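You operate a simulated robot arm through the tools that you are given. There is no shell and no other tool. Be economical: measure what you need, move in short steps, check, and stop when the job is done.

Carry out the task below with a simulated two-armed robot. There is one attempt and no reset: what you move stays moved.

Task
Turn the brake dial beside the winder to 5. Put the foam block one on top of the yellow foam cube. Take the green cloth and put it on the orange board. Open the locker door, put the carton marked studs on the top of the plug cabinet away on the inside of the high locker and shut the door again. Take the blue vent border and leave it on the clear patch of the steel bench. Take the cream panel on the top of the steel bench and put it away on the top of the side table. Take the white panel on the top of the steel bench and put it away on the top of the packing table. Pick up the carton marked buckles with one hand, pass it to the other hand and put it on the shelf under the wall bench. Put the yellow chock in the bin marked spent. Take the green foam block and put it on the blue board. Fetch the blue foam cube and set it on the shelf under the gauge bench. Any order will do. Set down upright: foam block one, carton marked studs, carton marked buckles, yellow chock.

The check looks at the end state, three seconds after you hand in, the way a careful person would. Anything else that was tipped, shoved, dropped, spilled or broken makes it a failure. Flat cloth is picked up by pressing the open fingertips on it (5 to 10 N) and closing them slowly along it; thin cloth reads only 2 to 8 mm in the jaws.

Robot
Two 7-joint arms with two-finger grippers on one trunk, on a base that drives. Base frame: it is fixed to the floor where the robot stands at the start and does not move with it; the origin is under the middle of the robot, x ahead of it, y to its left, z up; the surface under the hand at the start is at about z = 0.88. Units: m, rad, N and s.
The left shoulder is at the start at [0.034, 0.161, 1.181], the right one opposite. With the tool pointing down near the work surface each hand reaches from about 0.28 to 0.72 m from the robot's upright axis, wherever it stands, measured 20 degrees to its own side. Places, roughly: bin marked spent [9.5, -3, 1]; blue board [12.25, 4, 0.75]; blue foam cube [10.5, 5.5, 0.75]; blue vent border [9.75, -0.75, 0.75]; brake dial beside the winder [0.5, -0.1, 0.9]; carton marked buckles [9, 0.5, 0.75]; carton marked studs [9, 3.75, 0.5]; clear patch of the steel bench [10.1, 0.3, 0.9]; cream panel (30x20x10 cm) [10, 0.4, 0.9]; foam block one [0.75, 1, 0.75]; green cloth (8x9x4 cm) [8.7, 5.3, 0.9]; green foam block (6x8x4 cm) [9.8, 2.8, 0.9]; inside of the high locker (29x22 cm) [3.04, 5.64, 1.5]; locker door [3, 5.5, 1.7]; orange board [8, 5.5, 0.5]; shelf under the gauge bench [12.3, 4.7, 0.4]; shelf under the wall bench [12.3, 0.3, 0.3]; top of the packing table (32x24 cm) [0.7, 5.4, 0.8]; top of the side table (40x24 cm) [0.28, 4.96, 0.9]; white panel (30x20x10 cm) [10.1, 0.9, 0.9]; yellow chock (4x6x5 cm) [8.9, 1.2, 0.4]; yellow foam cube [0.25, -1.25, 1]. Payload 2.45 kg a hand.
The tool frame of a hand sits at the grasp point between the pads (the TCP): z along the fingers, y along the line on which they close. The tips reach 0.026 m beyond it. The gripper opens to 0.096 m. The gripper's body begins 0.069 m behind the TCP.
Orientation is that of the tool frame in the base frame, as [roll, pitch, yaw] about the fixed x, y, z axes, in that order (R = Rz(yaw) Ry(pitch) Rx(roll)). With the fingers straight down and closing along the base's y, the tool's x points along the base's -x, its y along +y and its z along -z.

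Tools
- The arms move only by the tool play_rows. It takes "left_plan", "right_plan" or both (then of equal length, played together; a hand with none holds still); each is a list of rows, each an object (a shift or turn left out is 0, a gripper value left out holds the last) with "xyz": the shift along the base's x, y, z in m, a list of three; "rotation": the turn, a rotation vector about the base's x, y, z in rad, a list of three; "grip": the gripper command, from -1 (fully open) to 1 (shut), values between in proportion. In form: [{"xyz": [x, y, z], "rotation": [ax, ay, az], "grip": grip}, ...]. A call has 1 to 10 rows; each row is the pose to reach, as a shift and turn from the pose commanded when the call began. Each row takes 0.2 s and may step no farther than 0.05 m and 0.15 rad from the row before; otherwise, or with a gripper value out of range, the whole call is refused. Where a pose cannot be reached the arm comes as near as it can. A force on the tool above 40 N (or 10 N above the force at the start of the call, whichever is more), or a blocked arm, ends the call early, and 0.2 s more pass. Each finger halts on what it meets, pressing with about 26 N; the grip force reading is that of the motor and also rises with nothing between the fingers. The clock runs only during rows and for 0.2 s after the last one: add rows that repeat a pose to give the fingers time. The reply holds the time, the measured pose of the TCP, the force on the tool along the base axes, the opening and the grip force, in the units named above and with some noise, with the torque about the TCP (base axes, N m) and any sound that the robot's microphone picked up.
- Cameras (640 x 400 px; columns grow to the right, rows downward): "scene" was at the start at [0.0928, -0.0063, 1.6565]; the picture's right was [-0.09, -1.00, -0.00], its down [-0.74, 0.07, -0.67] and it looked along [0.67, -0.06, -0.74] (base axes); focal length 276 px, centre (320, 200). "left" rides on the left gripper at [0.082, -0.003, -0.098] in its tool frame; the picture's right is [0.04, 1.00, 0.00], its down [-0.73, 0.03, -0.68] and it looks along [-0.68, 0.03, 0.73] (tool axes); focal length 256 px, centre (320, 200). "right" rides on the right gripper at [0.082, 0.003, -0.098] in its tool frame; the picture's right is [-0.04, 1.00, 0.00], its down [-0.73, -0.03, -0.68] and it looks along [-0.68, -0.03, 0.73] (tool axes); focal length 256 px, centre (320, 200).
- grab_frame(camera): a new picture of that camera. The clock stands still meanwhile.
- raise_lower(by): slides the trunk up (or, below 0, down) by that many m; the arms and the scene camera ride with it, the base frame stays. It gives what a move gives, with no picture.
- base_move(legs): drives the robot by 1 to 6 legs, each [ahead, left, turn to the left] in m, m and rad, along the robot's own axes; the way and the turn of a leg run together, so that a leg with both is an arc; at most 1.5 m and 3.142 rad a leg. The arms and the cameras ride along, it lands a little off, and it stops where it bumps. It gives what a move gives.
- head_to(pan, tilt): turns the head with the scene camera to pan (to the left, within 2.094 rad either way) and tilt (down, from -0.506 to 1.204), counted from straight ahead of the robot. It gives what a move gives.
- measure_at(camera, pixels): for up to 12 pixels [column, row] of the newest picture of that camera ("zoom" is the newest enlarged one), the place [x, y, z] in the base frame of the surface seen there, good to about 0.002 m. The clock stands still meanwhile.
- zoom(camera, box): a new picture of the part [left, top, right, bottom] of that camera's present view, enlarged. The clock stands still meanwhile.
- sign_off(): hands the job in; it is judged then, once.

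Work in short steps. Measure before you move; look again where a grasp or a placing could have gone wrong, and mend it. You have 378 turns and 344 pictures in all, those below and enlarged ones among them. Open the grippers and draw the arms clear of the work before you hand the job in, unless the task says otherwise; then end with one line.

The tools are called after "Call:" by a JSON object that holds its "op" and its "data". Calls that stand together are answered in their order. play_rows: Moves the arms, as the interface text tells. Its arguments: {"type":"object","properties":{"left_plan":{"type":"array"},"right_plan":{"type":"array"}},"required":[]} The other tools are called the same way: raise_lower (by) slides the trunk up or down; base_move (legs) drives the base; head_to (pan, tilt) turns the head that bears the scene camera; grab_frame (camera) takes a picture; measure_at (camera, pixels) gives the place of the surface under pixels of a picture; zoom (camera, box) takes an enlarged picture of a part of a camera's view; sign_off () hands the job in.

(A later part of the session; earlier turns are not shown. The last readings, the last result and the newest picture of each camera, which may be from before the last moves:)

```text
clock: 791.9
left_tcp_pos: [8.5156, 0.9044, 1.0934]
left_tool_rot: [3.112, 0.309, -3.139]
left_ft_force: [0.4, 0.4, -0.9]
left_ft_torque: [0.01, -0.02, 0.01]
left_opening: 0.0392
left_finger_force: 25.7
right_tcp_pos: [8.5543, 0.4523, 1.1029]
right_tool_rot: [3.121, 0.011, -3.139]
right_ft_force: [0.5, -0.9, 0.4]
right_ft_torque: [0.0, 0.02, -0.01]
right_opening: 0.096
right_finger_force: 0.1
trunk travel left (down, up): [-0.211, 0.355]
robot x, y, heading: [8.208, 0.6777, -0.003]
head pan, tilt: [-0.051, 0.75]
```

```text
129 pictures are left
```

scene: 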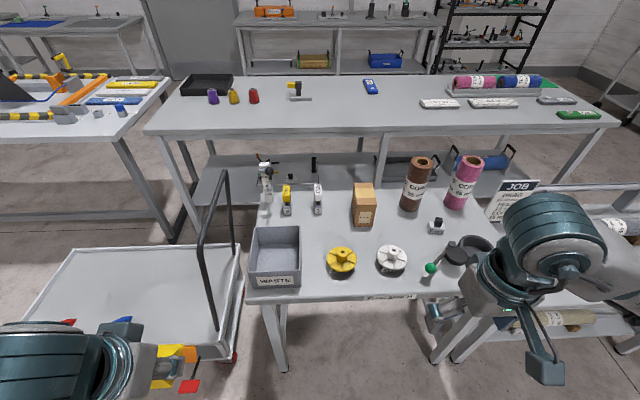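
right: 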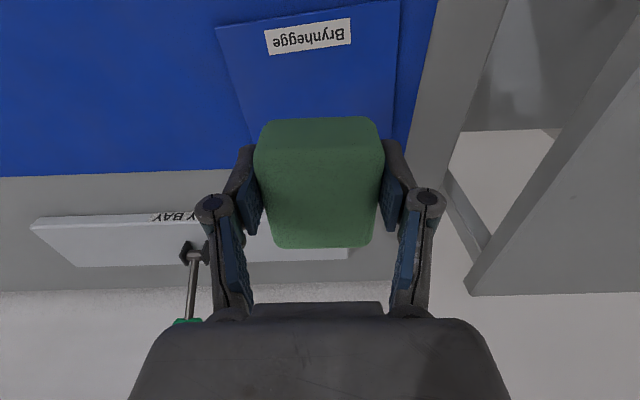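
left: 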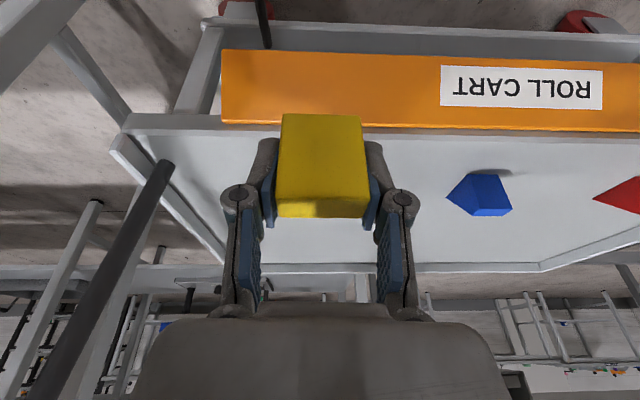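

Call:
{"op": "zoom", "data": {"camera": "scene", "box": [310, 145, 470, 285]}}

Call:
{"op": "measure_at", "data": {"camera": "zoom", "pixels": [[155, 130], [215, 130], [130, 155], [205, 165], [165, 225], [130, 225], [205, 228], [185, 110], [120, 300], [330, 300], [400, 115], [500, 230]]}}

```text
2.86 times, centred on (390, 215) of scene
```

zoom: 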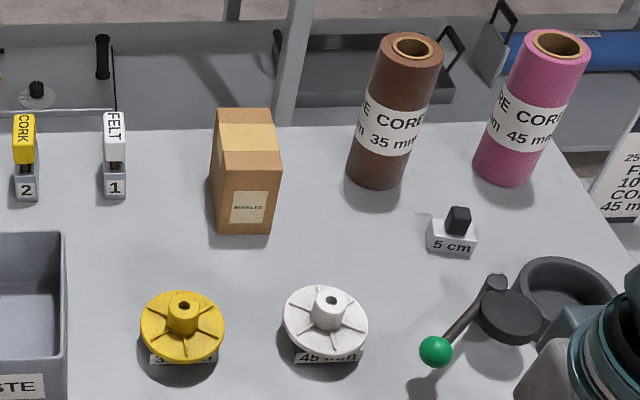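

```text
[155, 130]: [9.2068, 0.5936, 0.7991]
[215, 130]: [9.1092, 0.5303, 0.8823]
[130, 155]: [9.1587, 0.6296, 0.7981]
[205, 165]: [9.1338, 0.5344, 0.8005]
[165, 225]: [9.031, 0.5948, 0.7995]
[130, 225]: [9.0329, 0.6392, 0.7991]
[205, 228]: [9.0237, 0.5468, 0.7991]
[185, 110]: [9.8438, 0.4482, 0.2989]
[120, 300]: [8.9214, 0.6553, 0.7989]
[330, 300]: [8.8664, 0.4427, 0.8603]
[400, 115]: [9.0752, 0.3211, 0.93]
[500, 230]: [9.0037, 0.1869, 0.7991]
```

Call:
{"op": "measure_at", "data": {"camera": "zoom", "pixels": [[222, 115], [264, 113], [276, 148], [218, 147], [245, 130], [220, 225], [268, 228], [245, 210], [278, 180], [345, 190], [245, 240]]}}

```text
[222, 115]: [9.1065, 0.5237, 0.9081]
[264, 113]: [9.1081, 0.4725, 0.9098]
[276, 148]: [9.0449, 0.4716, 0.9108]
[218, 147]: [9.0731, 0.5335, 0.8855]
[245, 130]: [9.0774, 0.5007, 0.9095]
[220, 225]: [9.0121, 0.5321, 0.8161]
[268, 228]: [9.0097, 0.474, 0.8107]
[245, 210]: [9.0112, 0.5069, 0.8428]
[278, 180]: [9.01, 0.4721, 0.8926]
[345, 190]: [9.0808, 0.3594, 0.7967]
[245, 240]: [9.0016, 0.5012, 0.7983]
```

Carton: x 9.01–9.11, y 0.47–0.533, z 0.80–0.911. I advance 0.21 and take it by its top with the right hand.

Call:
{"op": "base_move", "data": {"legs": [[0.21, 0.02, 0]]}}

Call:
{"op": "play_rows", "data": {"right_plan": [{"xyz": [0.042, 0.003, 0], "grip": -0.75}, {"xyz": [0.084, 0.006, 0]}, {"xyz": [0.126, 0.009, 0]}, {"xyz": [0.168, 0.012, 0]}, {"xyz": [0.21, 0.015, 0]}, {"xyz": [0.252, 0.018, 0]}, {"xyz": [0.285, 0.02, 0]}]}}

Call:
{"op": "grab_frame", "data": {"camera": "right"}}

```text
clock: 793.5
left_tcp_pos: [8.7268, 0.9313, 1.0928]
left_tool_rot: [3.116, 0.307, -3.138]
left_ft_force: [-0.5, 0.0, -0.9]
left_ft_torque: [-0.03, -0.02, 0.04]
left_opening: 0.0391
left_finger_force: 26.3
right_tcp_pos: [8.7632, 0.4809, 1.103]
right_tool_rot: [3.129, 0.01, 3.142]
right_ft_force: [0.7, 1.2, -0.6]
right_ft_torque: [-0.03, 0.04, 0.0]
right_opening: 0.0961
right_finger_force: 0.1
trunk travel left (down, up): [-0.211, 0.355]
robot x, y, heading: [8.4124, 0.704, -0.005]
head pan, tilt: [-0.051, 0.75]
```

```text
clock: 795.1
left_tcp_pos: [8.7236, 0.9342, 1.0942]
left_tool_rot: [3.116, 0.306, -3.137]
left_ft_force: [0.1, 1.1, 0.4]
left_ft_torque: [-0.08, 0.02, 0.01]
left_opening: 0.0391
left_finger_force: 25.9
right_tcp_pos: [9.0458, 0.5031, 1.1036]
right_tool_rot: [3.128, 0.013, -3.137]
right_ft_force: [0.6, 1.4, 0.4]
right_ft_torque: [-0.08, 0.03, 0.01]
right_opening: 0.0842
right_finger_force: 0.1
trunk travel left (down, up): [-0.211, 0.355]
robot x, y, heading: [8.4159, 0.7064, -0.001]
head pan, tilt: [-0.051, 0.75]
```

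```text
127 pictures are left
```

right: 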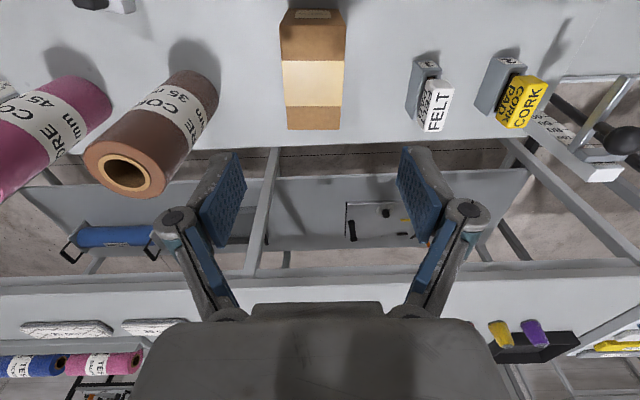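

Call:
{"op": "measure_at", "data": {"camera": "right", "pixels": [[313, 85], [286, 85], [341, 85], [313, 55], [313, 125], [200, 90]]}}

```text
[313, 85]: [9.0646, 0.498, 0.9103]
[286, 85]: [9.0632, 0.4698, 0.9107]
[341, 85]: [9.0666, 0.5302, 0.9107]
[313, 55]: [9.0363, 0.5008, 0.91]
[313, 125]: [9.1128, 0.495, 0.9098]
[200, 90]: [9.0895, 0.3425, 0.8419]
```

Descend at (9.07,0.50) to z 0.895, close and lift.

Call:
{"op": "play_rows", "data": {"right_plan": [{"xyz": [0.012, -0.002, -0.04]}, {"xyz": [0.024, -0.003, -0.08]}, {"xyz": [0.024, -0.003, -0.12]}, {"xyz": [0.024, -0.003, -0.16]}, {"xyz": [0.024, -0.003, -0.195]}, {"xyz": [0.024, -0.003, -0.208]}, {"xyz": [0.024, -0.003, -0.208], "grip": -0.4}, {"xyz": [0.024, -0.003, -0.208], "grip": -0.1}, {"xyz": [0.024, -0.003, -0.208], "grip": 0.1}]}}

Call:
{"op": "play_rows", "data": {"right_plan": [{"xyz": [0, 0, 0.03], "grip": 0.2}, {"xyz": [0, 0, 0.07]}, {"xyz": [0, 0, 0.11]}, {"xyz": [0, 0, 0.15]}, {"xyz": [-0.02, 0, 0.19]}, {"xyz": [-0.05, 0, 0.22]}, {"xyz": [-0.09, 0, 0.24]}, {"xyz": [-0.13, -0.005, 0.25]}, {"xyz": [-0.17, -0.01, 0.25]}, {"xyz": [-0.21, -0.015, 0.25]}]}}

Call:
{"op": "grab_frame", "data": {"camera": "scene"}}

```text
clock: 797.1
left_tcp_pos: [8.7232, 0.9141, 1.0982]
left_tool_rot: [3.102, 0.31, 3.139]
left_ft_force: [-0.5, -0.3, -1.2]
left_ft_torque: [0.01, 0.01, -0.02]
left_opening: 0.0391
left_finger_force: 26.0
right_tcp_pos: [9.0705, 0.4796, 0.8936]
right_tool_rot: [3.112, 0.011, -3.141]
right_ft_force: [0.7, 0.7, -0.3]
right_ft_torque: [0.01, 0.13, -0.08]
right_opening: 0.0647
right_finger_force: 25.5
trunk travel left (down, up): [-0.211, 0.355]
robot x, y, heading: [8.4155, 0.7, 0.003]
head pan, tilt: [-0.051, 0.75]
```

```text
clock: 799.4
left_tcp_pos: [8.7208, 0.9198, 1.0981]
left_tool_rot: [3.105, 0.311, 3.141]
left_ft_force: [-1.0, -0.2, -1.1]
left_ft_torque: [-0.01, 0.03, -0.01]
left_opening: 0.039
left_finger_force: 25.6
right_tcp_pos: [8.8585, 0.4691, 1.1434]
right_tool_rot: [3.115, 0.014, -3.141]
right_ft_force: [-0.2, 0.0, -3.2]
right_ft_torque: [-0.02, -0.06, 0.02]
right_opening: 0.0646
right_finger_force: 26.3
trunk travel left (down, up): [-0.211, 0.355]
robot x, y, heading: [8.4205, 0.702, 0.002]
head pan, tilt: [-0.051, 0.75]
```

```text
126 pictures are left
```

scene: 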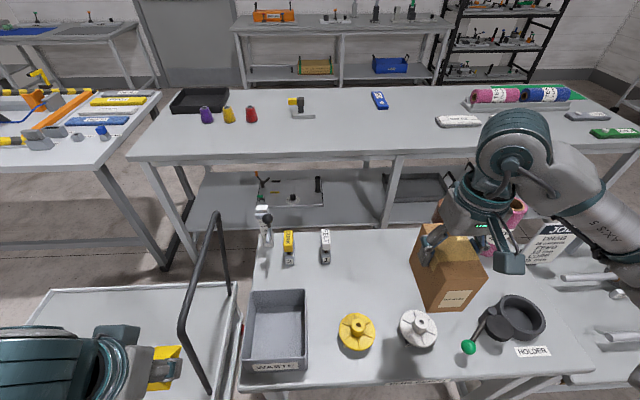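

Carton held. I back off and drive south to the right-hand bench with the SPENT bin.

Call:
{"op": "play_rows", "data": {"right_plan": [{"xyz": [-0.04, 0, 0]}, {"xyz": [-0.08, 0.0, 0]}]}}

Call:
{"op": "base_move", "data": {"legs": [[-0.42, 0, 0], [0, 0, -1.571], [1.2, 0, 0], [1.1, 0, 0], [0, 0, 1.571]]}}

Call:
{"op": "base_move", "data": {"legs": [[1.3, 0, 0], [0, 0, -1.571]]}}

Call:
{"op": "head_to", "data": {"pan": 0.2, "tilt": 0.45}}

Call:
{"op": "grab_frame", "data": {"camera": "scene"}}

```text
clock: 800.0
left_tcp_pos: [8.7225, 0.9181, 1.0978]
left_tool_rot: [3.106, 0.31, 3.139]
left_ft_force: [-0.4, -0.9, -1.0]
left_ft_torque: [0.02, 0.04, 0.02]
left_opening: 0.0392
left_finger_force: 25.8
right_tcp_pos: [8.7771, 0.4675, 1.1444]
right_tool_rot: [3.115, 0.015, -3.141]
right_ft_force: [0.6, 0.5, -2.5]
right_ft_torque: [-0.02, -0.02, -0.01]
right_opening: 0.0647
right_finger_force: 26.0
trunk travel left (down, up): [-0.211, 0.355]
robot x, y, heading: [8.4138, 0.697, 0.001]
head pan, tilt: [-0.051, 0.75]
```

```text
clock: 821.0
left_tcp_pos: [8.3462, -1.3629, 1.0953]
left_tool_rot: [3.104, 0.308, -3.11]
left_ft_force: [0.1, -1.0, -0.9]
left_ft_torque: [0.03, -0.01, 0.01]
left_opening: 0.0393
left_finger_force: 25.8
right_tcp_pos: [8.4172, -1.8124, 1.1441]
right_tool_rot: [3.115, 0.012, -3.107]
right_ft_force: [0.4, -0.1, -2.6]
right_ft_torque: [-0.02, 0.02, -0.01]
right_opening: 0.0646
right_finger_force: 25.9
trunk travel left (down, up): [-0.211, 0.355]
robot x, y, heading: [8.0458, -1.5938, 0.034]
head pan, tilt: [-0.051, 0.75]
```

```text
clock: 831.4
left_tcp_pos: [9.5766, -1.8321, 1.0982]
left_tool_rot: [3.106, 0.312, 1.619]
left_ft_force: [-0.3, -0.3, -1.2]
left_ft_torque: [-0.04, 0.01, 0.02]
left_opening: 0.0392
left_finger_force: 26.2
right_tcp_pos: [9.1293, -1.9097, 1.1447]
right_tool_rot: [3.114, 0.017, 1.62]
right_ft_force: [0.0, 0.4, -2.7]
right_ft_torque: [-0.02, 0.0, 0.01]
right_opening: 0.0648
right_finger_force: 26.4
trunk travel left (down, up): [-0.211, 0.355]
robot x, y, heading: [9.3485, -1.542, -1.522]
head pan, tilt: [-0.051, 0.75]
```

```text
clock: 832.2
left_tcp_pos: [9.5768, -1.8285, 1.0976]
left_tool_rot: [3.104, 0.315, 1.617]
left_ft_force: [-1.0, 0.4, -1.1]
left_ft_torque: [0.0, 0.0, -0.02]
left_opening: 0.0394
left_finger_force: 26.6
right_tcp_pos: [9.1303, -1.9056, 1.1474]
right_tool_rot: [3.116, 0.019, 1.62]
right_ft_force: [0.0, 0.6, -2.9]
right_ft_torque: [0.0, 0.03, 0.03]
right_opening: 0.0647
right_finger_force: 26.0
trunk travel left (down, up): [-0.211, 0.355]
robot x, y, heading: [9.3419, -1.5429, -1.526]
head pan, tilt: [0.201, 0.45]
```

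```text
125 pictures are left
```

scene: 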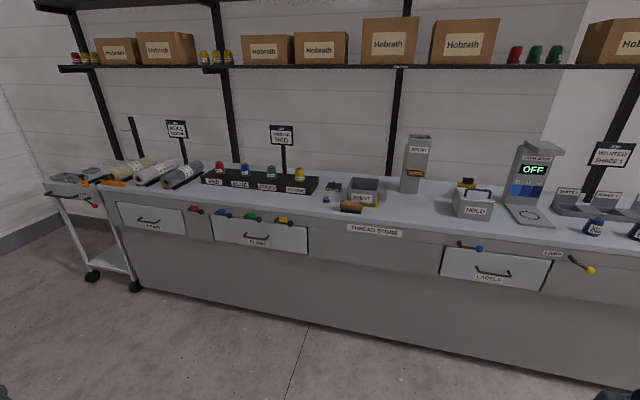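

Call:
{"op": "zoom", "data": {"camera": "scene", "box": [310, 120, 500, 240]}}

Call:
{"op": "measure_at", "data": {"camera": "zoom", "pixels": [[160, 270], [185, 225], [140, 200], [235, 210], [190, 200], [365, 100], [345, 180], [350, 240], [130, 290], [110, 220], [190, 240], [230, 280]]}}

```text
3.33 times, centred on (405, 180) of scene
```

zoom: 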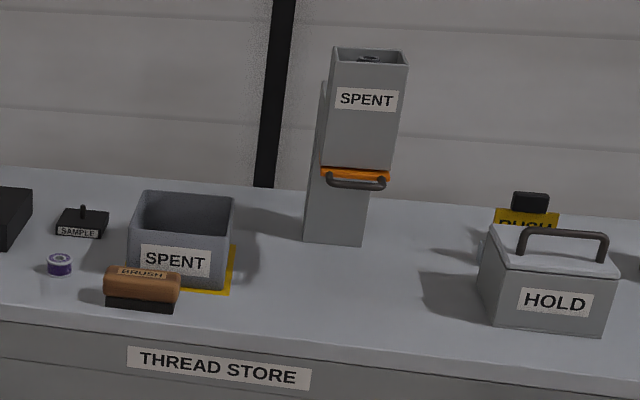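

```text
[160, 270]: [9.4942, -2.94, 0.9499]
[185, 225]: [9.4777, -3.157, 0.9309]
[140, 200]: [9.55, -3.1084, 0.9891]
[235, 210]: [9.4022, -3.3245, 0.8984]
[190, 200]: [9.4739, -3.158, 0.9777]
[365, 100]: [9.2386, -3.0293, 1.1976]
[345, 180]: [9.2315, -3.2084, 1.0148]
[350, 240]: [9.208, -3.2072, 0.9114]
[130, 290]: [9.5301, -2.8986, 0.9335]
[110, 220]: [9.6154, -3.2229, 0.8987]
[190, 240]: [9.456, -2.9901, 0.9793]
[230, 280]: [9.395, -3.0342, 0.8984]
```

The low SPENT tray, centre ≈(9.48,-3.07), matches [9.5,-3,1]. I move in front of it.

Call:
{"op": "base_move", "data": {"legs": [[0.7, -0.05, -0.045]]}}

Call:
{"op": "head_to", "data": {"pan": 0.15, "tilt": 0.8}}

Call:
{"op": "grab_frame", "data": {"camera": "scene"}}

```text
clock: 836.0
left_tcp_pos: [9.5349, -2.5353, 1.0993]
left_tool_rot: [3.105, 0.315, 1.578]
left_ft_force: [0.5, -0.7, -1.3]
left_ft_torque: [0.0, -0.03, 0.03]
left_opening: 0.0393
left_finger_force: 25.7
right_tcp_pos: [9.084, -2.5947, 1.1471]
right_tool_rot: [3.115, 0.018, 1.58]
right_ft_force: [0.5, 0.7, -3.1]
right_ft_torque: [-0.02, -0.04, 0.03]
right_opening: 0.0646
right_finger_force: 26.0
trunk travel left (down, up): [-0.211, 0.355]
robot x, y, heading: [9.3127, -2.236, -1.558]
head pan, tilt: [0.201, 0.45]
```

```text
clock: 836.9
left_tcp_pos: [9.5351, -2.5322, 1.0993]
left_tool_rot: [3.106, 0.317, 1.579]
left_ft_force: [-0.1, -0.4, -0.3]
left_ft_torque: [-0.01, -0.01, 0.01]
left_opening: 0.039
left_finger_force: 25.8
right_tcp_pos: [9.0828, -2.5913, 1.1479]
right_tool_rot: [3.117, 0.021, 1.578]
right_ft_force: [-0.1, 0.2, -2.8]
right_ft_torque: [-0.03, -0.01, 0.0]
right_opening: 0.0646
right_finger_force: 26.0
trunk travel left (down, up): [-0.211, 0.355]
robot x, y, heading: [9.3094, -2.2359, -1.563]
head pan, tilt: [0.15, 0.799]
```

```text
123 pictures are left
```

scene: 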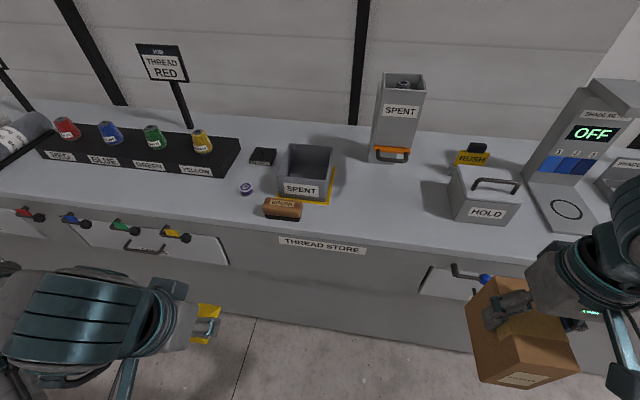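

Call:
{"op": "zoom", "data": {"camera": "scene", "box": [230, 130, 370, 230]}}

Call:
{"op": "measure_at", "data": {"camera": "zoom", "pixels": [[320, 215], [260, 195], [385, 205], [250, 75], [475, 75], [420, 220], [225, 200], [350, 140], [300, 330], [180, 315], [320, 200], [430, 380]]}}

Call:
{"op": "measure_at", "data": {"camera": "scene", "pixels": [[240, 350], [320, 245], [320, 270], [205, 315], [300, 330]]}}

```text
4.00 times, centred on (300, 180) of scene
```

zoom: 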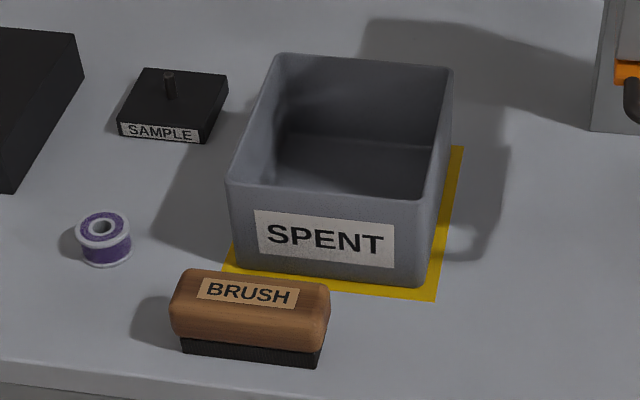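

```text
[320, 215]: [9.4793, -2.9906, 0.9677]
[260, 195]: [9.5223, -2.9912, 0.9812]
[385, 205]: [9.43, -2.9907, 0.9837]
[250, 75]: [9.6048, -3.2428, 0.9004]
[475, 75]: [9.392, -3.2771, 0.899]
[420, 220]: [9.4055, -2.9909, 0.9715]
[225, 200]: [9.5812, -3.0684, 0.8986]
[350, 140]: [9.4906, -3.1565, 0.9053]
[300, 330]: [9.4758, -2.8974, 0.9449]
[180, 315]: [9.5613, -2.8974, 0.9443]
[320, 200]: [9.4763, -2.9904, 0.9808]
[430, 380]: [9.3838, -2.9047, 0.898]
```

```text
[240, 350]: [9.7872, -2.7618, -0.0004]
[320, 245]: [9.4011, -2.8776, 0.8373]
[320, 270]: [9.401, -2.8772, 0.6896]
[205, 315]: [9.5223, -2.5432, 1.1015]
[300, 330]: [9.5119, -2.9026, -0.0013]
```

Bin: x 9.40–9.55, y -2.99…-3.17, inner floor ≈0.905. I move 0.2 closer and bring the chock over it.

Call:
{"op": "base_move", "data": {"legs": [[0.2, 0, -0.01]]}}

Call:
{"op": "play_rows", "data": {"left_plan": [{"xyz": [-0.01, -0.045, 0.01]}, {"xyz": [-0.02, -0.088, 0.02]}, {"xyz": [-0.03, -0.13, 0.02]}, {"xyz": [-0.04, -0.172, 0.02]}, {"xyz": [-0.047, -0.214, 0.02]}, {"xyz": [-0.052, -0.256, 0.02]}, {"xyz": [-0.055, -0.298, 0.02]}, {"xyz": [-0.057, -0.33, 0.02]}, {"xyz": [-0.057, -0.33, 0.02]}]}}

Call:
{"op": "grab_frame", "data": {"camera": "left"}}

Call:
{"op": "zoom", "data": {"camera": "scene", "box": [200, 100, 400, 260]}}

```text
clock: 838.5
left_tcp_pos: [9.532, -2.7347, 1.0993]
left_tool_rot: [3.104, 0.317, 1.566]
left_ft_force: [-0.4, 0.2, -0.6]
left_ft_torque: [0.07, 0.01, 0.03]
left_opening: 0.0393
left_finger_force: 25.9
right_tcp_pos: [9.0809, -2.7907, 1.1477]
right_tool_rot: [3.115, 0.02, 1.568]
right_ft_force: [-0.4, -0.4, -3.2]
right_ft_torque: [-0.01, 0.02, -0.01]
right_opening: 0.0648
right_finger_force: 26.2
trunk travel left (down, up): [-0.211, 0.355]
robot x, y, heading: [9.3105, -2.4383, -1.575]
head pan, tilt: [0.15, 0.799]
```

```text
clock: 840.5
left_tcp_pos: [9.4753, -3.0622, 1.1213]
left_tool_rot: [3.103, 0.322, 1.566]
left_ft_force: [0.1, 0.0, 0.1]
left_ft_torque: [-0.01, -0.01, 0.02]
left_opening: 0.0393
left_finger_force: 25.9
right_tcp_pos: [9.0801, -2.7855, 1.1478]
right_tool_rot: [3.114, 0.024, 1.569]
right_ft_force: [0.1, 0.7, -2.8]
right_ft_torque: [-0.06, -0.01, 0.03]
right_opening: 0.065
right_finger_force: 25.9
trunk travel left (down, up): [-0.211, 0.355]
robot x, y, heading: [9.3107, -2.4363, -1.573]
head pan, tilt: [0.15, 0.799]
```

```text
121 pictures are left
```

left: 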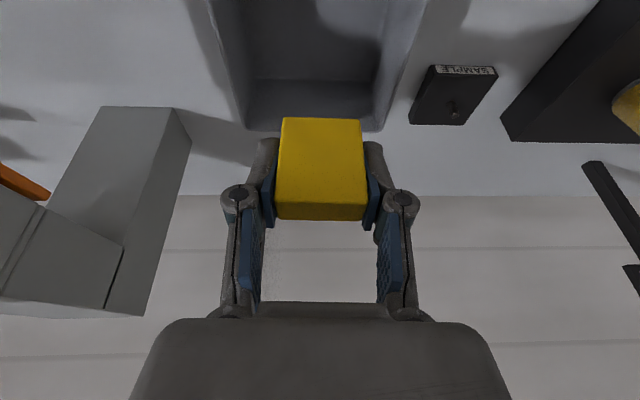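

```text
2.50 times, centred on (300, 180) of scene
```

zoom: 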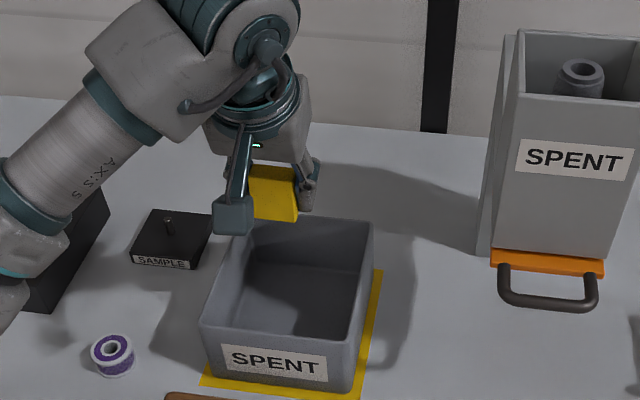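

Call:
{"op": "measure_at", "data": {"camera": "left", "pixels": [[315, 95], [315, 60], [315, 20], [240, 60], [400, 60], [315, 110], [250, 120], [380, 125], [395, 100]]}}

```text
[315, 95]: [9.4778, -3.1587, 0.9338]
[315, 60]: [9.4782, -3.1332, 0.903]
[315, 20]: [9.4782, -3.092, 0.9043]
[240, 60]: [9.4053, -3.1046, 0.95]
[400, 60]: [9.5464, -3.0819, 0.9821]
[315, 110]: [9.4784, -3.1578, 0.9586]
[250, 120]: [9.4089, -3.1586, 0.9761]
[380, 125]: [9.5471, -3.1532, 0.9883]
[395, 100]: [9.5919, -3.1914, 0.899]
```

Aligned inside (x 9.41–9.546, y -3.158…-2.996, floor 0.9035). Lower 0.18.

Call:
{"op": "play_rows", "data": {"left_plan": [{"xyz": [0.002, -0.003, -0.045]}, {"xyz": [0.002, -0.003, -0.09]}, {"xyz": [0.002, -0.003, -0.13]}, {"xyz": [0.002, -0.003, -0.165]}, {"xyz": [0.002, -0.003, -0.18]}, {"xyz": [0.002, -0.003, -0.184]}, {"xyz": [0.002, -0.003, -0.184]}]}}

Call:
{"op": "grab_frame", "data": {"camera": "left"}}

```text
clock: 842.0
left_tcp_pos: [9.4767, -3.0647, 0.938]
left_tool_rot: [3.105, 0.322, 1.57]
left_ft_force: [0.3, -1.3, 9.0]
left_ft_torque: [0.14, 0.14, -0.01]
left_opening: 0.0395
left_finger_force: 26.1
right_tcp_pos: [9.0802, -2.7862, 1.15]
right_tool_rot: [3.116, 0.025, 1.569]
right_ft_force: [0.1, 0.3, -2.8]
right_ft_torque: [0.02, 0.02, -0.03]
right_opening: 0.0645
right_finger_force: 25.7
trunk travel left (down, up): [-0.211, 0.355]
robot x, y, heading: [9.3126, -2.4371, -1.572]
head pan, tilt: [0.15, 0.799]
```

```text
119 pictures are left
```

left: 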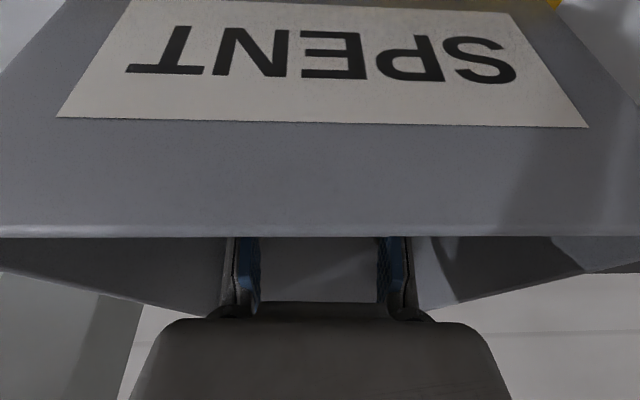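

Contact (9 N). Open moderately and rise straight up.

Call:
{"op": "play_rows", "data": {"left_plan": [{"grip": 0.1}, {"grip": -0.2}, {"grip": -0.4}, {"grip": -0.4}, {"xyz": [0, 0, 0.04]}, {"xyz": [0, 0, 0.085]}, {"xyz": [0, 0, 0.13]}, {"xyz": [0, 0.03, 0.165]}, {"xyz": [0, 0.07, 0.185]}]}}

Call:
{"op": "zoom", "data": {"camera": "scene", "box": [200, 100, 400, 260]}}

Call:
{"op": "grab_frame", "data": {"camera": "left"}}

```text
clock: 844.0
left_tcp_pos: [9.4764, -2.993, 1.1227]
left_tool_rot: [3.103, 0.321, 1.567]
left_ft_force: [-0.1, -0.1, 1.4]
left_ft_torque: [0.0, 0.03, -0.03]
left_opening: 0.0671
left_finger_force: 0.0
right_tcp_pos: [9.0793, -2.7856, 1.1493]
right_tool_rot: [3.116, 0.025, 1.569]
right_ft_force: [0.6, -0.6, -2.8]
right_ft_torque: [-0.03, 0.01, -0.02]
right_opening: 0.0648
right_finger_force: 25.9
trunk travel left (down, up): [-0.211, 0.355]
robot x, y, heading: [9.3157, -2.44, -1.576]
head pan, tilt: [0.15, 0.799]
```

```text
2.50 times, centred on (300, 180) of scene
```

zoom: 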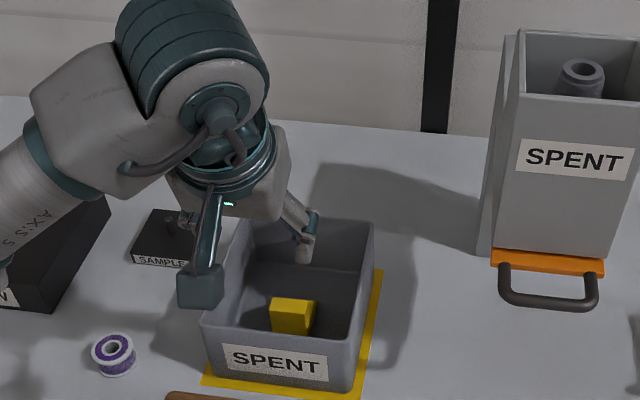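

```text
117 pictures are left
```

left: 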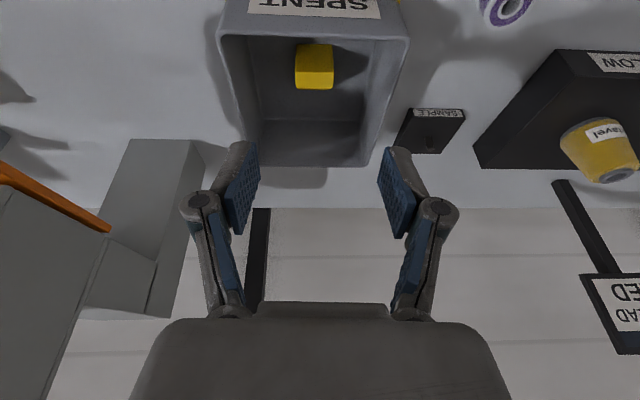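

The chock stands in the SPENT bin. I retract, back off to open floor and face east for the handover.

Call:
{"op": "play_rows", "data": {"left_plan": [{"xyz": [0.01, 0.04, 0.01], "grip": -1}, {"xyz": [0.02, 0.08, 0.02]}, {"xyz": [0.03, 0.12, 0.02]}, {"xyz": [0.04, 0.16, 0.02]}, {"xyz": [0.05, 0.2, 0.02]}, {"xyz": [0.05, 0.23, 0.02]}]}}

Call:
{"op": "base_move", "data": {"legs": [[-0.65, 0, 0.005], [0, 0, 1.571]]}}

Call:
{"op": "play_rows", "data": {"right_plan": [{"xyz": [0.03, 0.02, 0]}, {"xyz": [0.06, 0.04, 0]}, {"xyz": [0.09, 0.06, 0]}, {"xyz": [0.12, 0.085, 0]}, {"xyz": [0.15, 0.11, 0]}, {"xyz": [0.18, 0.135, 0]}, {"xyz": [0.21, 0.16, 0]}, {"xyz": [0.23, 0.19, 0]}], "left_plan": [{"xyz": [0, 0.02, 0.0], "rotation": [0, -0.14, 0]}, {"xyz": [0, 0.04, 0.0], "rotation": [0, -0.28, 0]}, {"xyz": [0.01, 0.05, 0.0], "rotation": [0, -0.42, 0]}, {"xyz": [0.02, 0.06, 0.0], "rotation": [0, -0.56, 0]}, {"xyz": [0.03, 0.06, 0.0], "rotation": [0, -0.7, 0]}, {"xyz": [0.04, 0.06, -0.01], "rotation": [0, -0.84, 0]}, {"xyz": [0.05, 0.06, -0.02], "rotation": [0, -0.98, 0]}, {"xyz": [0.06, 0.06, -0.03], "rotation": [0, -1.12, 0]}]}}

Call:
{"op": "head_to", "data": {"pan": 0.0, "tilt": 0.7}}

Call:
{"op": "grab_frame", "data": {"camera": "scene"}}

```text
clock: 845.5
left_tcp_pos: [9.5269, -2.765, 1.1429]
left_tool_rot: [3.105, 0.319, 1.569]
left_ft_force: [0.7, 0.5, 0.2]
left_ft_torque: [-0.02, 0.0, 0.01]
left_opening: 0.0959
left_finger_force: 0.0
right_tcp_pos: [9.0815, -2.787, 1.1487]
right_tool_rot: [3.115, 0.025, 1.57]
right_ft_force: [-0.5, -0.7, -2.8]
right_ft_torque: [0.0, -0.01, 0.03]
right_opening: 0.0649
right_finger_force: 26.2
trunk travel left (down, up): [-0.211, 0.355]
robot x, y, heading: [9.312, -2.4356, -1.572]
head pan, tilt: [0.15, 0.799]
```

```text
clock: 852.9
left_tcp_pos: [9.6415, -1.5662, 1.1425]
left_tool_rot: [3.105, 0.319, -3.13]
left_ft_force: [0.3, 0.3, -0.4]
left_ft_torque: [0.0, 0.0, -0.03]
left_opening: 0.0961
left_finger_force: 0.1
right_tcp_pos: [9.6686, -2.0105, 1.148]
right_tool_rot: [3.115, 0.023, -3.128]
right_ft_force: [1.3, 0.1, -2.4]
right_ft_torque: [0.01, 0.01, 0.0]
right_opening: 0.0646
right_finger_force: 25.3
trunk travel left (down, up): [-0.211, 0.355]
robot x, y, heading: [9.3162, -1.788, 0.012]
head pan, tilt: [0.15, 0.799]
```

```text
clock: 854.7
left_tcp_pos: [9.77, -1.4743, 1.18]
left_tool_rot: [-3.058, 1.441, -3.017]
left_ft_force: [0.6, 0.4, -0.1]
left_ft_torque: [0.01, 0.0, -0.03]
left_opening: 0.0961
left_finger_force: 0.0
left hand out of reach, approached as far as the arm can: row 5, 6, 7, 8
right_tcp_pos: [9.8983, -1.8163, 1.1502]
right_tool_rot: [3.12, 0.023, -3.128]
right_ft_force: [0.4, 0.6, -1.5]
right_ft_torque: [0.0, -0.01, 0.02]
right_opening: 0.0647
right_finger_force: 25.5
trunk travel left (down, up): [-0.211, 0.355]
robot x, y, heading: [9.3164, -1.7836, 0.013]
head pan, tilt: [0.15, 0.799]
```

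```text
clock: 855.4
left_tcp_pos: [9.7676, -1.4772, 1.1816]
left_tool_rot: [-3.075, 1.438, -3.032]
left_ft_force: [0.1, -0.2, 0.3]
left_ft_torque: [-0.01, -0.03, -0.02]
left_opening: 0.096
left_finger_force: 0.0
right_tcp_pos: [9.8978, -1.819, 1.152]
right_tool_rot: [3.118, 0.026, -3.127]
right_ft_force: [0.1, 0.7, -2.2]
right_ft_torque: [0.0, -0.01, 0.0]
right_opening: 0.0646
right_finger_force: 25.9
trunk travel left (down, up): [-0.211, 0.355]
robot x, y, heading: [9.3137, -1.7852, 0.014]
head pan, tilt: [0.0, 0.7]
```

```text
116 pictures are left
```

scene: 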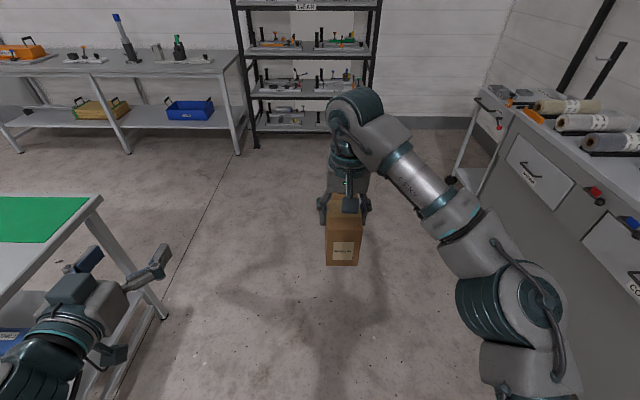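

Left hand points forward. I turn the carton -0.5 rad (right wrist) and bring the left hand to a pre-grasp pointing the same way at the carton's lower front.

Call:
{"op": "play_rows", "data": {"right_plan": [{"xyz": [0.005, 0, 0], "rotation": [0, 0, -0.08]}, {"xyz": [0.01, 0, 0], "rotation": [0, 0, -0.16]}, {"xyz": [0.015, 0, 0], "rotation": [0, 0, -0.24]}, {"xyz": [0.02, 0, 0], "rotation": [0, 0, -0.32]}, {"xyz": [0.03, 0, 0], "rotation": [0, 0, -0.4]}, {"xyz": [0.04, 0, 0], "rotation": [0, 0, -0.5]}, {"xyz": [0.04, 0, 0], "rotation": [0, 0, -0.5]}, {"xyz": [0.04, 0, 0], "rotation": [0, 0, -0.5]}], "left_plan": [{"xyz": [0.005, -0.03, -0.015], "rotation": [0, -0.06, -0.07]}, {"xyz": [0.01, -0.065, -0.03], "rotation": [0, -0.13, -0.14]}, {"xyz": [0.015, -0.1, -0.045], "rotation": [0, -0.13, -0.22]}, {"xyz": [0.02, -0.135, -0.06], "rotation": [0, -0.13, -0.3]}, {"xyz": [0.025, -0.17, -0.075], "rotation": [0, -0.13, -0.38]}, {"xyz": [0.03, -0.205, -0.085], "rotation": [0, -0.13, -0.46]}, {"xyz": [0.032, -0.24, -0.095], "rotation": [0, -0.13, -0.5]}, {"xyz": [0.032, -0.266, -0.095], "rotation": [0, -0.13, -0.5]}]}}

Call:
{"op": "grab_frame", "data": {"camera": "scene"}}

Call:
{"op": "grab_frame", "data": {"camera": "left"}}

```text
clock: 857.2
left_tcp_pos: [9.8081, -1.7077, 1.0882]
left_tool_rot: [1.643, 1.551, 1.186]
left_ft_force: [0.0, -0.4, 0.0]
left_ft_torque: [-0.01, -0.01, 0.02]
left_opening: 0.0961
left_finger_force: 0.0
left hand out of reach, approached as far as the arm can: row 1, 2, 3, 4, 5, 6, 7, 8
right_tcp_pos: [9.936, -1.8203, 1.152]
right_tool_rot: [3.116, 0.027, 2.656]
right_ft_force: [-0.2, 0.4, -2.2]
right_ft_torque: [0.01, -0.01, 0.01]
right_opening: 0.0647
right_finger_force: 25.9
trunk travel left (down, up): [-0.211, 0.355]
robot x, y, heading: [9.3186, -1.7828, 0.012]
head pan, tilt: [0.0, 0.7]
```

```text
115 pictures are left
```

scene: 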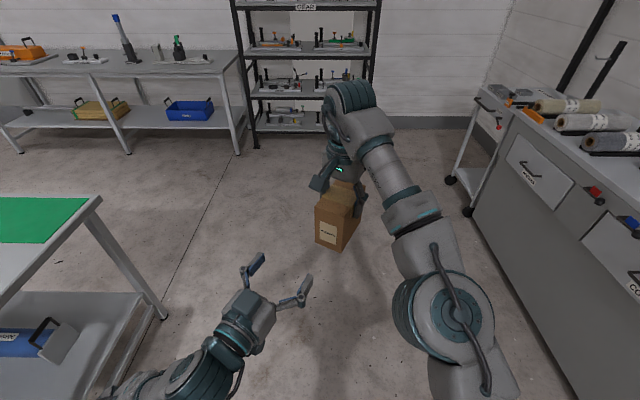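

```text
114 pictures are left
```

left: 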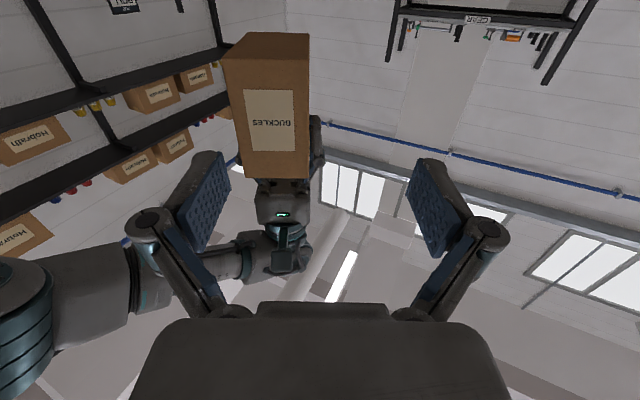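

The carton shows slightly left in the left camera. I measure its front face.

Call:
{"op": "measure_at", "data": {"camera": "left", "pixels": [[235, 60], [300, 65], [242, 150], [303, 150], [270, 110], [270, 70], [265, 45], [300, 120]]}}

Call:
{"op": "zoom", "data": {"camera": "scene", "box": [220, 160, 400, 320]}}

```text
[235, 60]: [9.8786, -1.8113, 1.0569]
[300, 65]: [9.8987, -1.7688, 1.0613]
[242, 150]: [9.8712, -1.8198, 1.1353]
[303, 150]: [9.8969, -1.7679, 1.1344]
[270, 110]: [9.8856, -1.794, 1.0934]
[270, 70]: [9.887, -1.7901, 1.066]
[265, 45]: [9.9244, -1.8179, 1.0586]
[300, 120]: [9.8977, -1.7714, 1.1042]
```

```text
2.50 times, centred on (310, 240) of scene
```

zoom: 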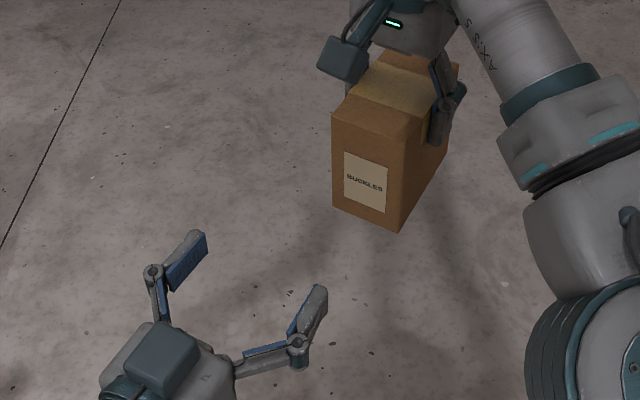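

Front face centre (9.885,-1.794), inward direction -0.49 rad. I align the left hand, then advance to grasp.

Call:
{"op": "play_rows", "data": {"left_plan": [{"xyz": [0.008, -0.02, 0], "rotation": [0, 0, -0.015]}, {"xyz": [0.016, -0.04, 0], "rotation": [0, 0, -0.03]}, {"xyz": [0.024, -0.058, 0], "rotation": [0, 0, -0.03]}, {"xyz": [0.024, -0.058, 0], "rotation": [0, 0, -0.03]}, {"xyz": [0.024, -0.058, 0], "rotation": [0, 0, -0.03]}]}}

Call:
{"op": "grab_frame", "data": {"camera": "left"}}

```text
clock: 858.4
left_tcp_pos: [9.8245, -1.7225, 1.0849]
left_tool_rot: [1.731, 1.553, 1.241]
left_ft_force: [0.1, 0.2, -0.3]
left_ft_torque: [-0.03, 0.05, -0.01]
left_opening: 0.096
left_finger_force: 0.2
left hand out of reach, approached as far as the arm can: row 1, 2, 3, 4, 5
right_tcp_pos: [9.9363, -1.8174, 1.1516]
right_tool_rot: [3.117, 0.029, 2.658]
right_ft_force: [0.0, -0.2, -2.1]
right_ft_torque: [0.01, -0.02, 0.01]
right_opening: 0.0645
right_finger_force: 26.1
trunk travel left (down, up): [-0.211, 0.355]
robot x, y, heading: [9.3141, -1.787, 0.015]
head pan, tilt: [0.0, 0.7]
```

```text
112 pictures are left
```

left: 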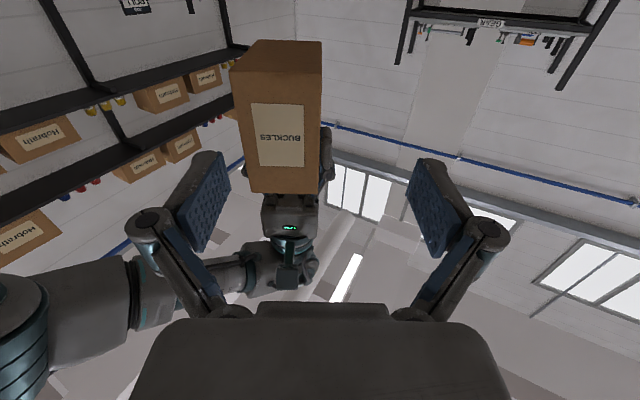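

The left arm is at its inner limit, so I bring the carton to it: right hand shifts laterally, then toward the left hand.

Call:
{"op": "play_rows", "data": {"right_plan": [{"xyz": [0.008, 0.015, 0]}, {"xyz": [0.0163, 0.0305, 0]}, {"xyz": [-0.01, 0.0446, 0]}, {"xyz": [-0.036, 0.0585, 0]}, {"xyz": [-0.036, 0.0585, 0]}]}}

Call:
{"op": "grab_frame", "data": {"camera": "left"}}

Call:
{"op": "zoom", "data": {"camera": "scene", "box": [220, 160, 400, 320]}}

```text
clock: 859.6
left_tcp_pos: [9.8244, -1.7232, 1.0844]
left_tool_rot: [1.762, 1.551, 1.274]
left_ft_force: [-0.2, 0.6, 0.2]
left_ft_torque: [0.0, -0.01, -0.05]
left_opening: 0.0959
left_finger_force: 0.0
right_tcp_pos: [9.9016, -1.7624, 1.1504]
right_tool_rot: [3.116, 0.023, 2.654]
right_ft_force: [0.1, 0.1, -2.7]
right_ft_torque: [0.01, 0.0, -0.02]
right_opening: 0.0646
right_finger_force: 26.1
right hand out of reach, approached as far as the arm can: row 1, 2, 3
trunk travel left (down, up): [-0.211, 0.355]
robot x, y, heading: [9.3173, -1.7851, 0.014]
head pan, tilt: [0.0, 0.7]
```

```text
111 pictures are left
```

left: 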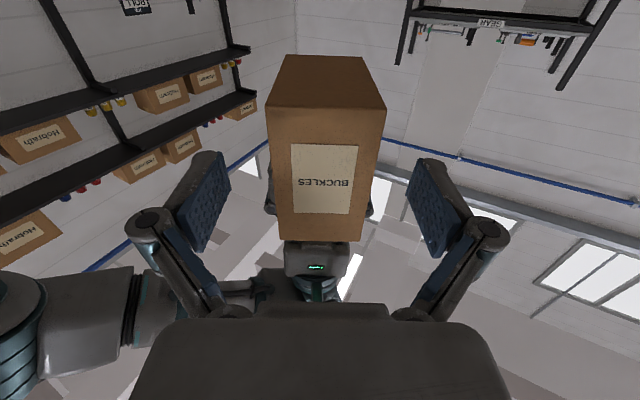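

```text
2.50 times, centred on (310, 240) of scene
```

zoom: 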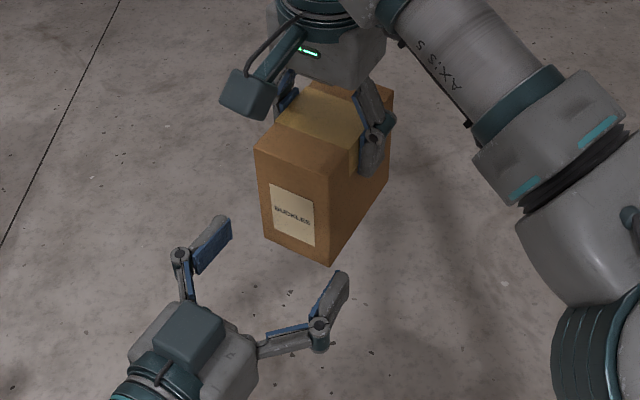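

Well centred. Move the carton the last 0.057 into the left hand's jaws.

Call:
{"op": "play_rows", "data": {"right_plan": [{"xyz": [-0.017, 0.009, 0]}, {"xyz": [-0.034, 0.018, 0]}, {"xyz": [-0.05, 0.027, 0]}, {"xyz": [-0.05, 0.027, 0]}]}}

Call:
{"op": "grab_frame", "data": {"camera": "left"}}

Call:
{"op": "zoom", "data": {"camera": "scene", "box": [220, 160, 400, 320]}}

```text
clock: 860.6
left_tcp_pos: [9.8229, -1.7215, 1.0853]
left_tool_rot: [1.746, 1.552, 1.258]
left_ft_force: [-1.1, -0.4, 0.0]
left_ft_torque: [-0.03, 0.04, 0.03]
left_opening: 0.0961
left_finger_force: 0.1
right_tcp_pos: [9.8515, -1.7343, 1.1491]
right_tool_rot: [3.118, 0.027, 2.654]
right_ft_force: [-0.1, -0.6, -2.9]
right_ft_torque: [0.01, 0.04, -0.01]
right_opening: 0.0648
right_finger_force: 26.3
trunk travel left (down, up): [-0.211, 0.355]
robot x, y, heading: [9.3166, -1.7863, 0.015]
head pan, tilt: [0.0, 0.7]
```

```text
109 pictures are left
```

left: 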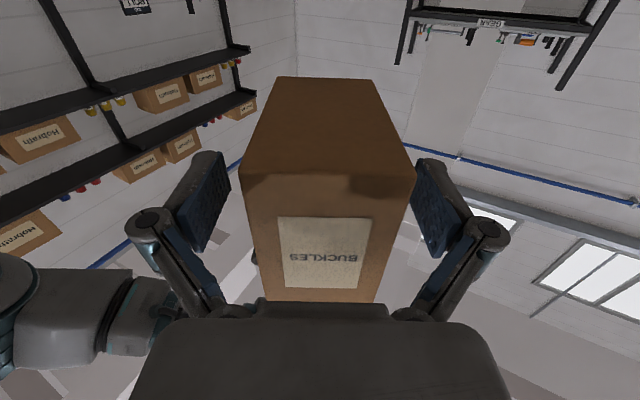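

```text
2.50 times, centred on (310, 240) of scene
```

zoom: 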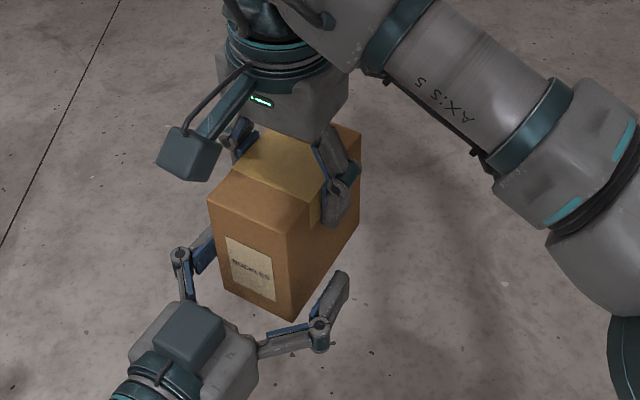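

In place. Close the left hand on the carton.

Call:
{"op": "play_rows", "data": {"left_plan": [{"grip": -0.7}, {"grip": -0.5}, {"grip": -0.3}, {"grip": 0.0}, {"grip": 0.1}, {"grip": 0.1}]}}

```text
clock: 862.0
left_tcp_pos: [9.8235, -1.7204, 1.0848]
left_tool_rot: [1.729, 1.553, 1.243]
left_ft_force: [0.9, 20.3, -0.3]
left_ft_torque: [-0.54, 0.08, 0.52]
left_opening: 0.0645
left_finger_force: 25.7
right_tcp_pos: [9.8518, -1.7367, 1.1508]
right_tool_rot: [3.119, 0.028, 2.653]
right_ft_force: [0.1, -19.9, -0.8]
right_ft_torque: [-0.81, -0.03, 0.02]
right_opening: 0.0647
right_finger_force: 26.2
trunk travel left (down, up): [-0.211, 0.355]
robot x, y, heading: [9.3151, -1.7833, 0.013]
head pan, tilt: [0.0, 0.7]
```

Both hold it (0.0645 each). I open the right hand and lift it away.

Call:
{"op": "play_rows", "data": {"right_plan": [{"grip": -0.3}, {"grip": -0.6}, {"grip": -0.8}, {"grip": -0.8}, {"xyz": [0, 0, 0.03]}, {"xyz": [0, 0, 0.07]}, {"xyz": [0, -0.02, 0.11]}, {"xyz": [0, -0.05, 0.14]}, {"xyz": [0, -0.09, 0.15]}, {"xyz": [0, -0.13, 0.15]}], "left_plan": [{"grip": 0.2}, {}, {}, {}, {}, {}, {}, {}, {}, {}]}}

Call:
{"op": "grab_frame", "data": {"camera": "scene"}}

```text
clock: 864.2
left_tcp_pos: [9.8259, -1.7234, 1.0832]
left_tool_rot: [1.884, 1.552, 1.396]
left_ft_force: [-0.6, -0.2, -2.6]
left_ft_torque: [0.02, 0.06, -0.02]
left_opening: 0.0645
left_finger_force: 26.6
right_tcp_pos: [9.8385, -1.8702, 1.2791]
right_tool_rot: [3.115, 0.026, 2.657]
right_ft_force: [-0.1, -0.6, -0.4]
right_ft_torque: [-0.01, 0.02, -0.02]
right_opening: 0.0863
right_finger_force: 0.0
right hand out of reach, approached as far as the arm can: row 6, 7, 8, 9, 10
trunk travel left (down, up): [-0.211, 0.355]
robot x, y, heading: [9.321, -1.7823, 0.014]
head pan, tilt: [0.0, 0.7]
```

```text
107 pictures are left
```

scene: 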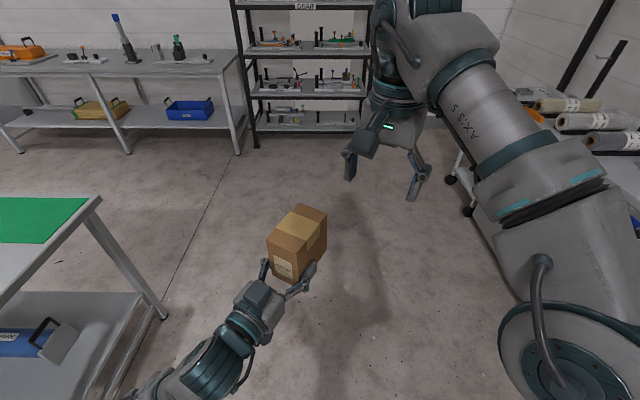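

Handover done; carton upright in the left hand. I tuck the right arm and drive to the wall bench.

Call:
{"op": "play_rows", "data": {"right_plan": [{"xyz": [-0.03, -0.03, -0.01], "rotation": [0, 0, 0.1], "grip": -1}, {"xyz": [-0.06, -0.06, -0.03], "rotation": [0, 0, 0.2]}, {"xyz": [-0.09, -0.09, -0.05], "rotation": [0, 0, 0.3]}, {"xyz": [-0.12, -0.12, -0.07], "rotation": [0, 0, 0.4]}, {"xyz": [-0.15, -0.14, -0.09], "rotation": [0, 0, 0.48]}, {"xyz": [-0.17, -0.16, -0.11], "rotation": [0, 0, 0.48]}]}}

Call:
{"op": "base_move", "data": {"legs": [[1.25, 0, -0.014], [0.5, 0, 0], [0, 1.0, 0], [0, 0.9, 0]]}}

Call:
{"op": "head_to", "data": {"pan": 0.0, "tilt": 0.55}}

Call:
{"op": "grab_frame", "data": {"camera": "scene"}}

```text
clock: 865.6
left_tcp_pos: [9.8235, -1.7273, 1.0864]
left_tool_rot: [1.792, 1.548, 1.303]
left_ft_force: [0.4, -0.3, -2.7]
left_ft_torque: [0.04, 0.12, 0.0]
left_opening: 0.0647
left_finger_force: 26.3
right_tcp_pos: [9.6653, -2.0345, 1.1678]
right_tool_rot: [3.114, 0.026, 3.138]
right_ft_force: [-0.2, -1.2, 0.0]
right_ft_torque: [0.02, 0.0, 0.04]
right_opening: 0.096
right_finger_force: 0.0
trunk travel left (down, up): [-0.211, 0.355]
robot x, y, heading: [9.3165, -1.7853, 0.017]
head pan, tilt: [0.0, 0.7]
```

```text
clock: 883.6
left_tcp_pos: [11.5576, 0.18, 1.0842]
left_tool_rot: [1.869, 1.542, 1.379]
left_ft_force: [-0.1, -1.0, -3.0]
left_ft_torque: [0.02, 0.08, 0.07]
left_opening: 0.0646
left_finger_force: 26.3
right_tcp_pos: [11.3987, -0.1273, 1.1667]
right_tool_rot: [3.105, 0.026, 3.136]
right_ft_force: [-0.2, -1.0, 0.8]
right_ft_torque: [0.06, -0.02, 0.03]
right_opening: 0.0958
right_finger_force: 0.1
trunk travel left (down, up): [-0.211, 0.355]
robot x, y, heading: [11.0516, 0.1256, 0.014]
head pan, tilt: [0.0, 0.7]
```

```text
clock: 884.3
left_tcp_pos: [11.5537, 0.1832, 1.0866]
left_tool_rot: [1.668, 1.545, 1.178]
left_ft_force: [-0.3, -0.3, -2.9]
left_ft_torque: [0.06, 0.07, 0.0]
left_opening: 0.0646
left_finger_force: 26.2
right_tcp_pos: [11.3958, -0.1244, 1.1694]
right_tool_rot: [3.109, 0.029, 3.134]
right_ft_force: [0.8, 0.3, 0.0]
right_ft_torque: [-0.02, 0.0, -0.01]
right_opening: 0.0959
right_finger_force: 0.1
trunk travel left (down, up): [-0.211, 0.355]
robot x, y, heading: [11.0496, 0.1244, 0.014]
head pan, tilt: [0.0, 0.55]
```

```text
106 pictures are left
```

scene: 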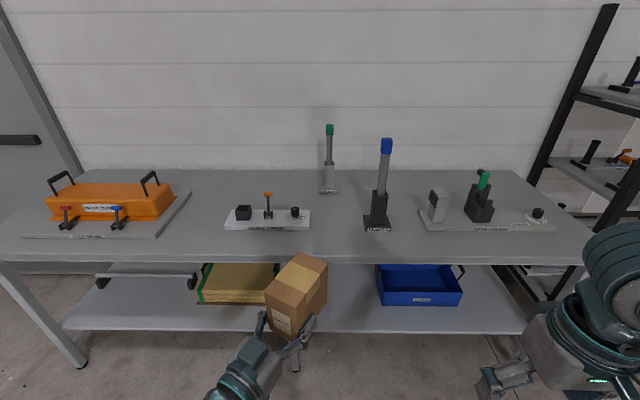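

Call:
{"op": "measure_at", "data": {"camera": "scene", "pixels": [[350, 300], [350, 320], [350, 330], [350, 275], [282, 270], [380, 300], [378, 270], [250, 320], [295, 365], [350, 255], [490, 320], [200, 300]]}}

Call:
{"op": "measure_at", "data": {"camera": "scene", "pixels": [[296, 360], [300, 345], [85, 355], [330, 300], [280, 320], [300, 320]]}}

```text
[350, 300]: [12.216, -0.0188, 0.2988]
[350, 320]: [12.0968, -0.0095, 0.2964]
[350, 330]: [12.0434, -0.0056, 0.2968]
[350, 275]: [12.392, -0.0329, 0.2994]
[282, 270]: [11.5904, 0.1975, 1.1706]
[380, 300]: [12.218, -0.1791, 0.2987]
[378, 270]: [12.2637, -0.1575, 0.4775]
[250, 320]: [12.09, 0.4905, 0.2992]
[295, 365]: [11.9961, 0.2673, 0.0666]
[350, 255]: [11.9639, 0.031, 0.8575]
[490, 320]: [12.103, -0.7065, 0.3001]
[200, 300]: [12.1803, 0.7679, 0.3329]
```

```text
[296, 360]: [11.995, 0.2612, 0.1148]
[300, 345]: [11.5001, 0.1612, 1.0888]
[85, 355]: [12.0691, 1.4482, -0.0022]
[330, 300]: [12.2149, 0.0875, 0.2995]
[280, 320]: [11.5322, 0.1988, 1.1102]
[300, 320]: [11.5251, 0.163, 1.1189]
```

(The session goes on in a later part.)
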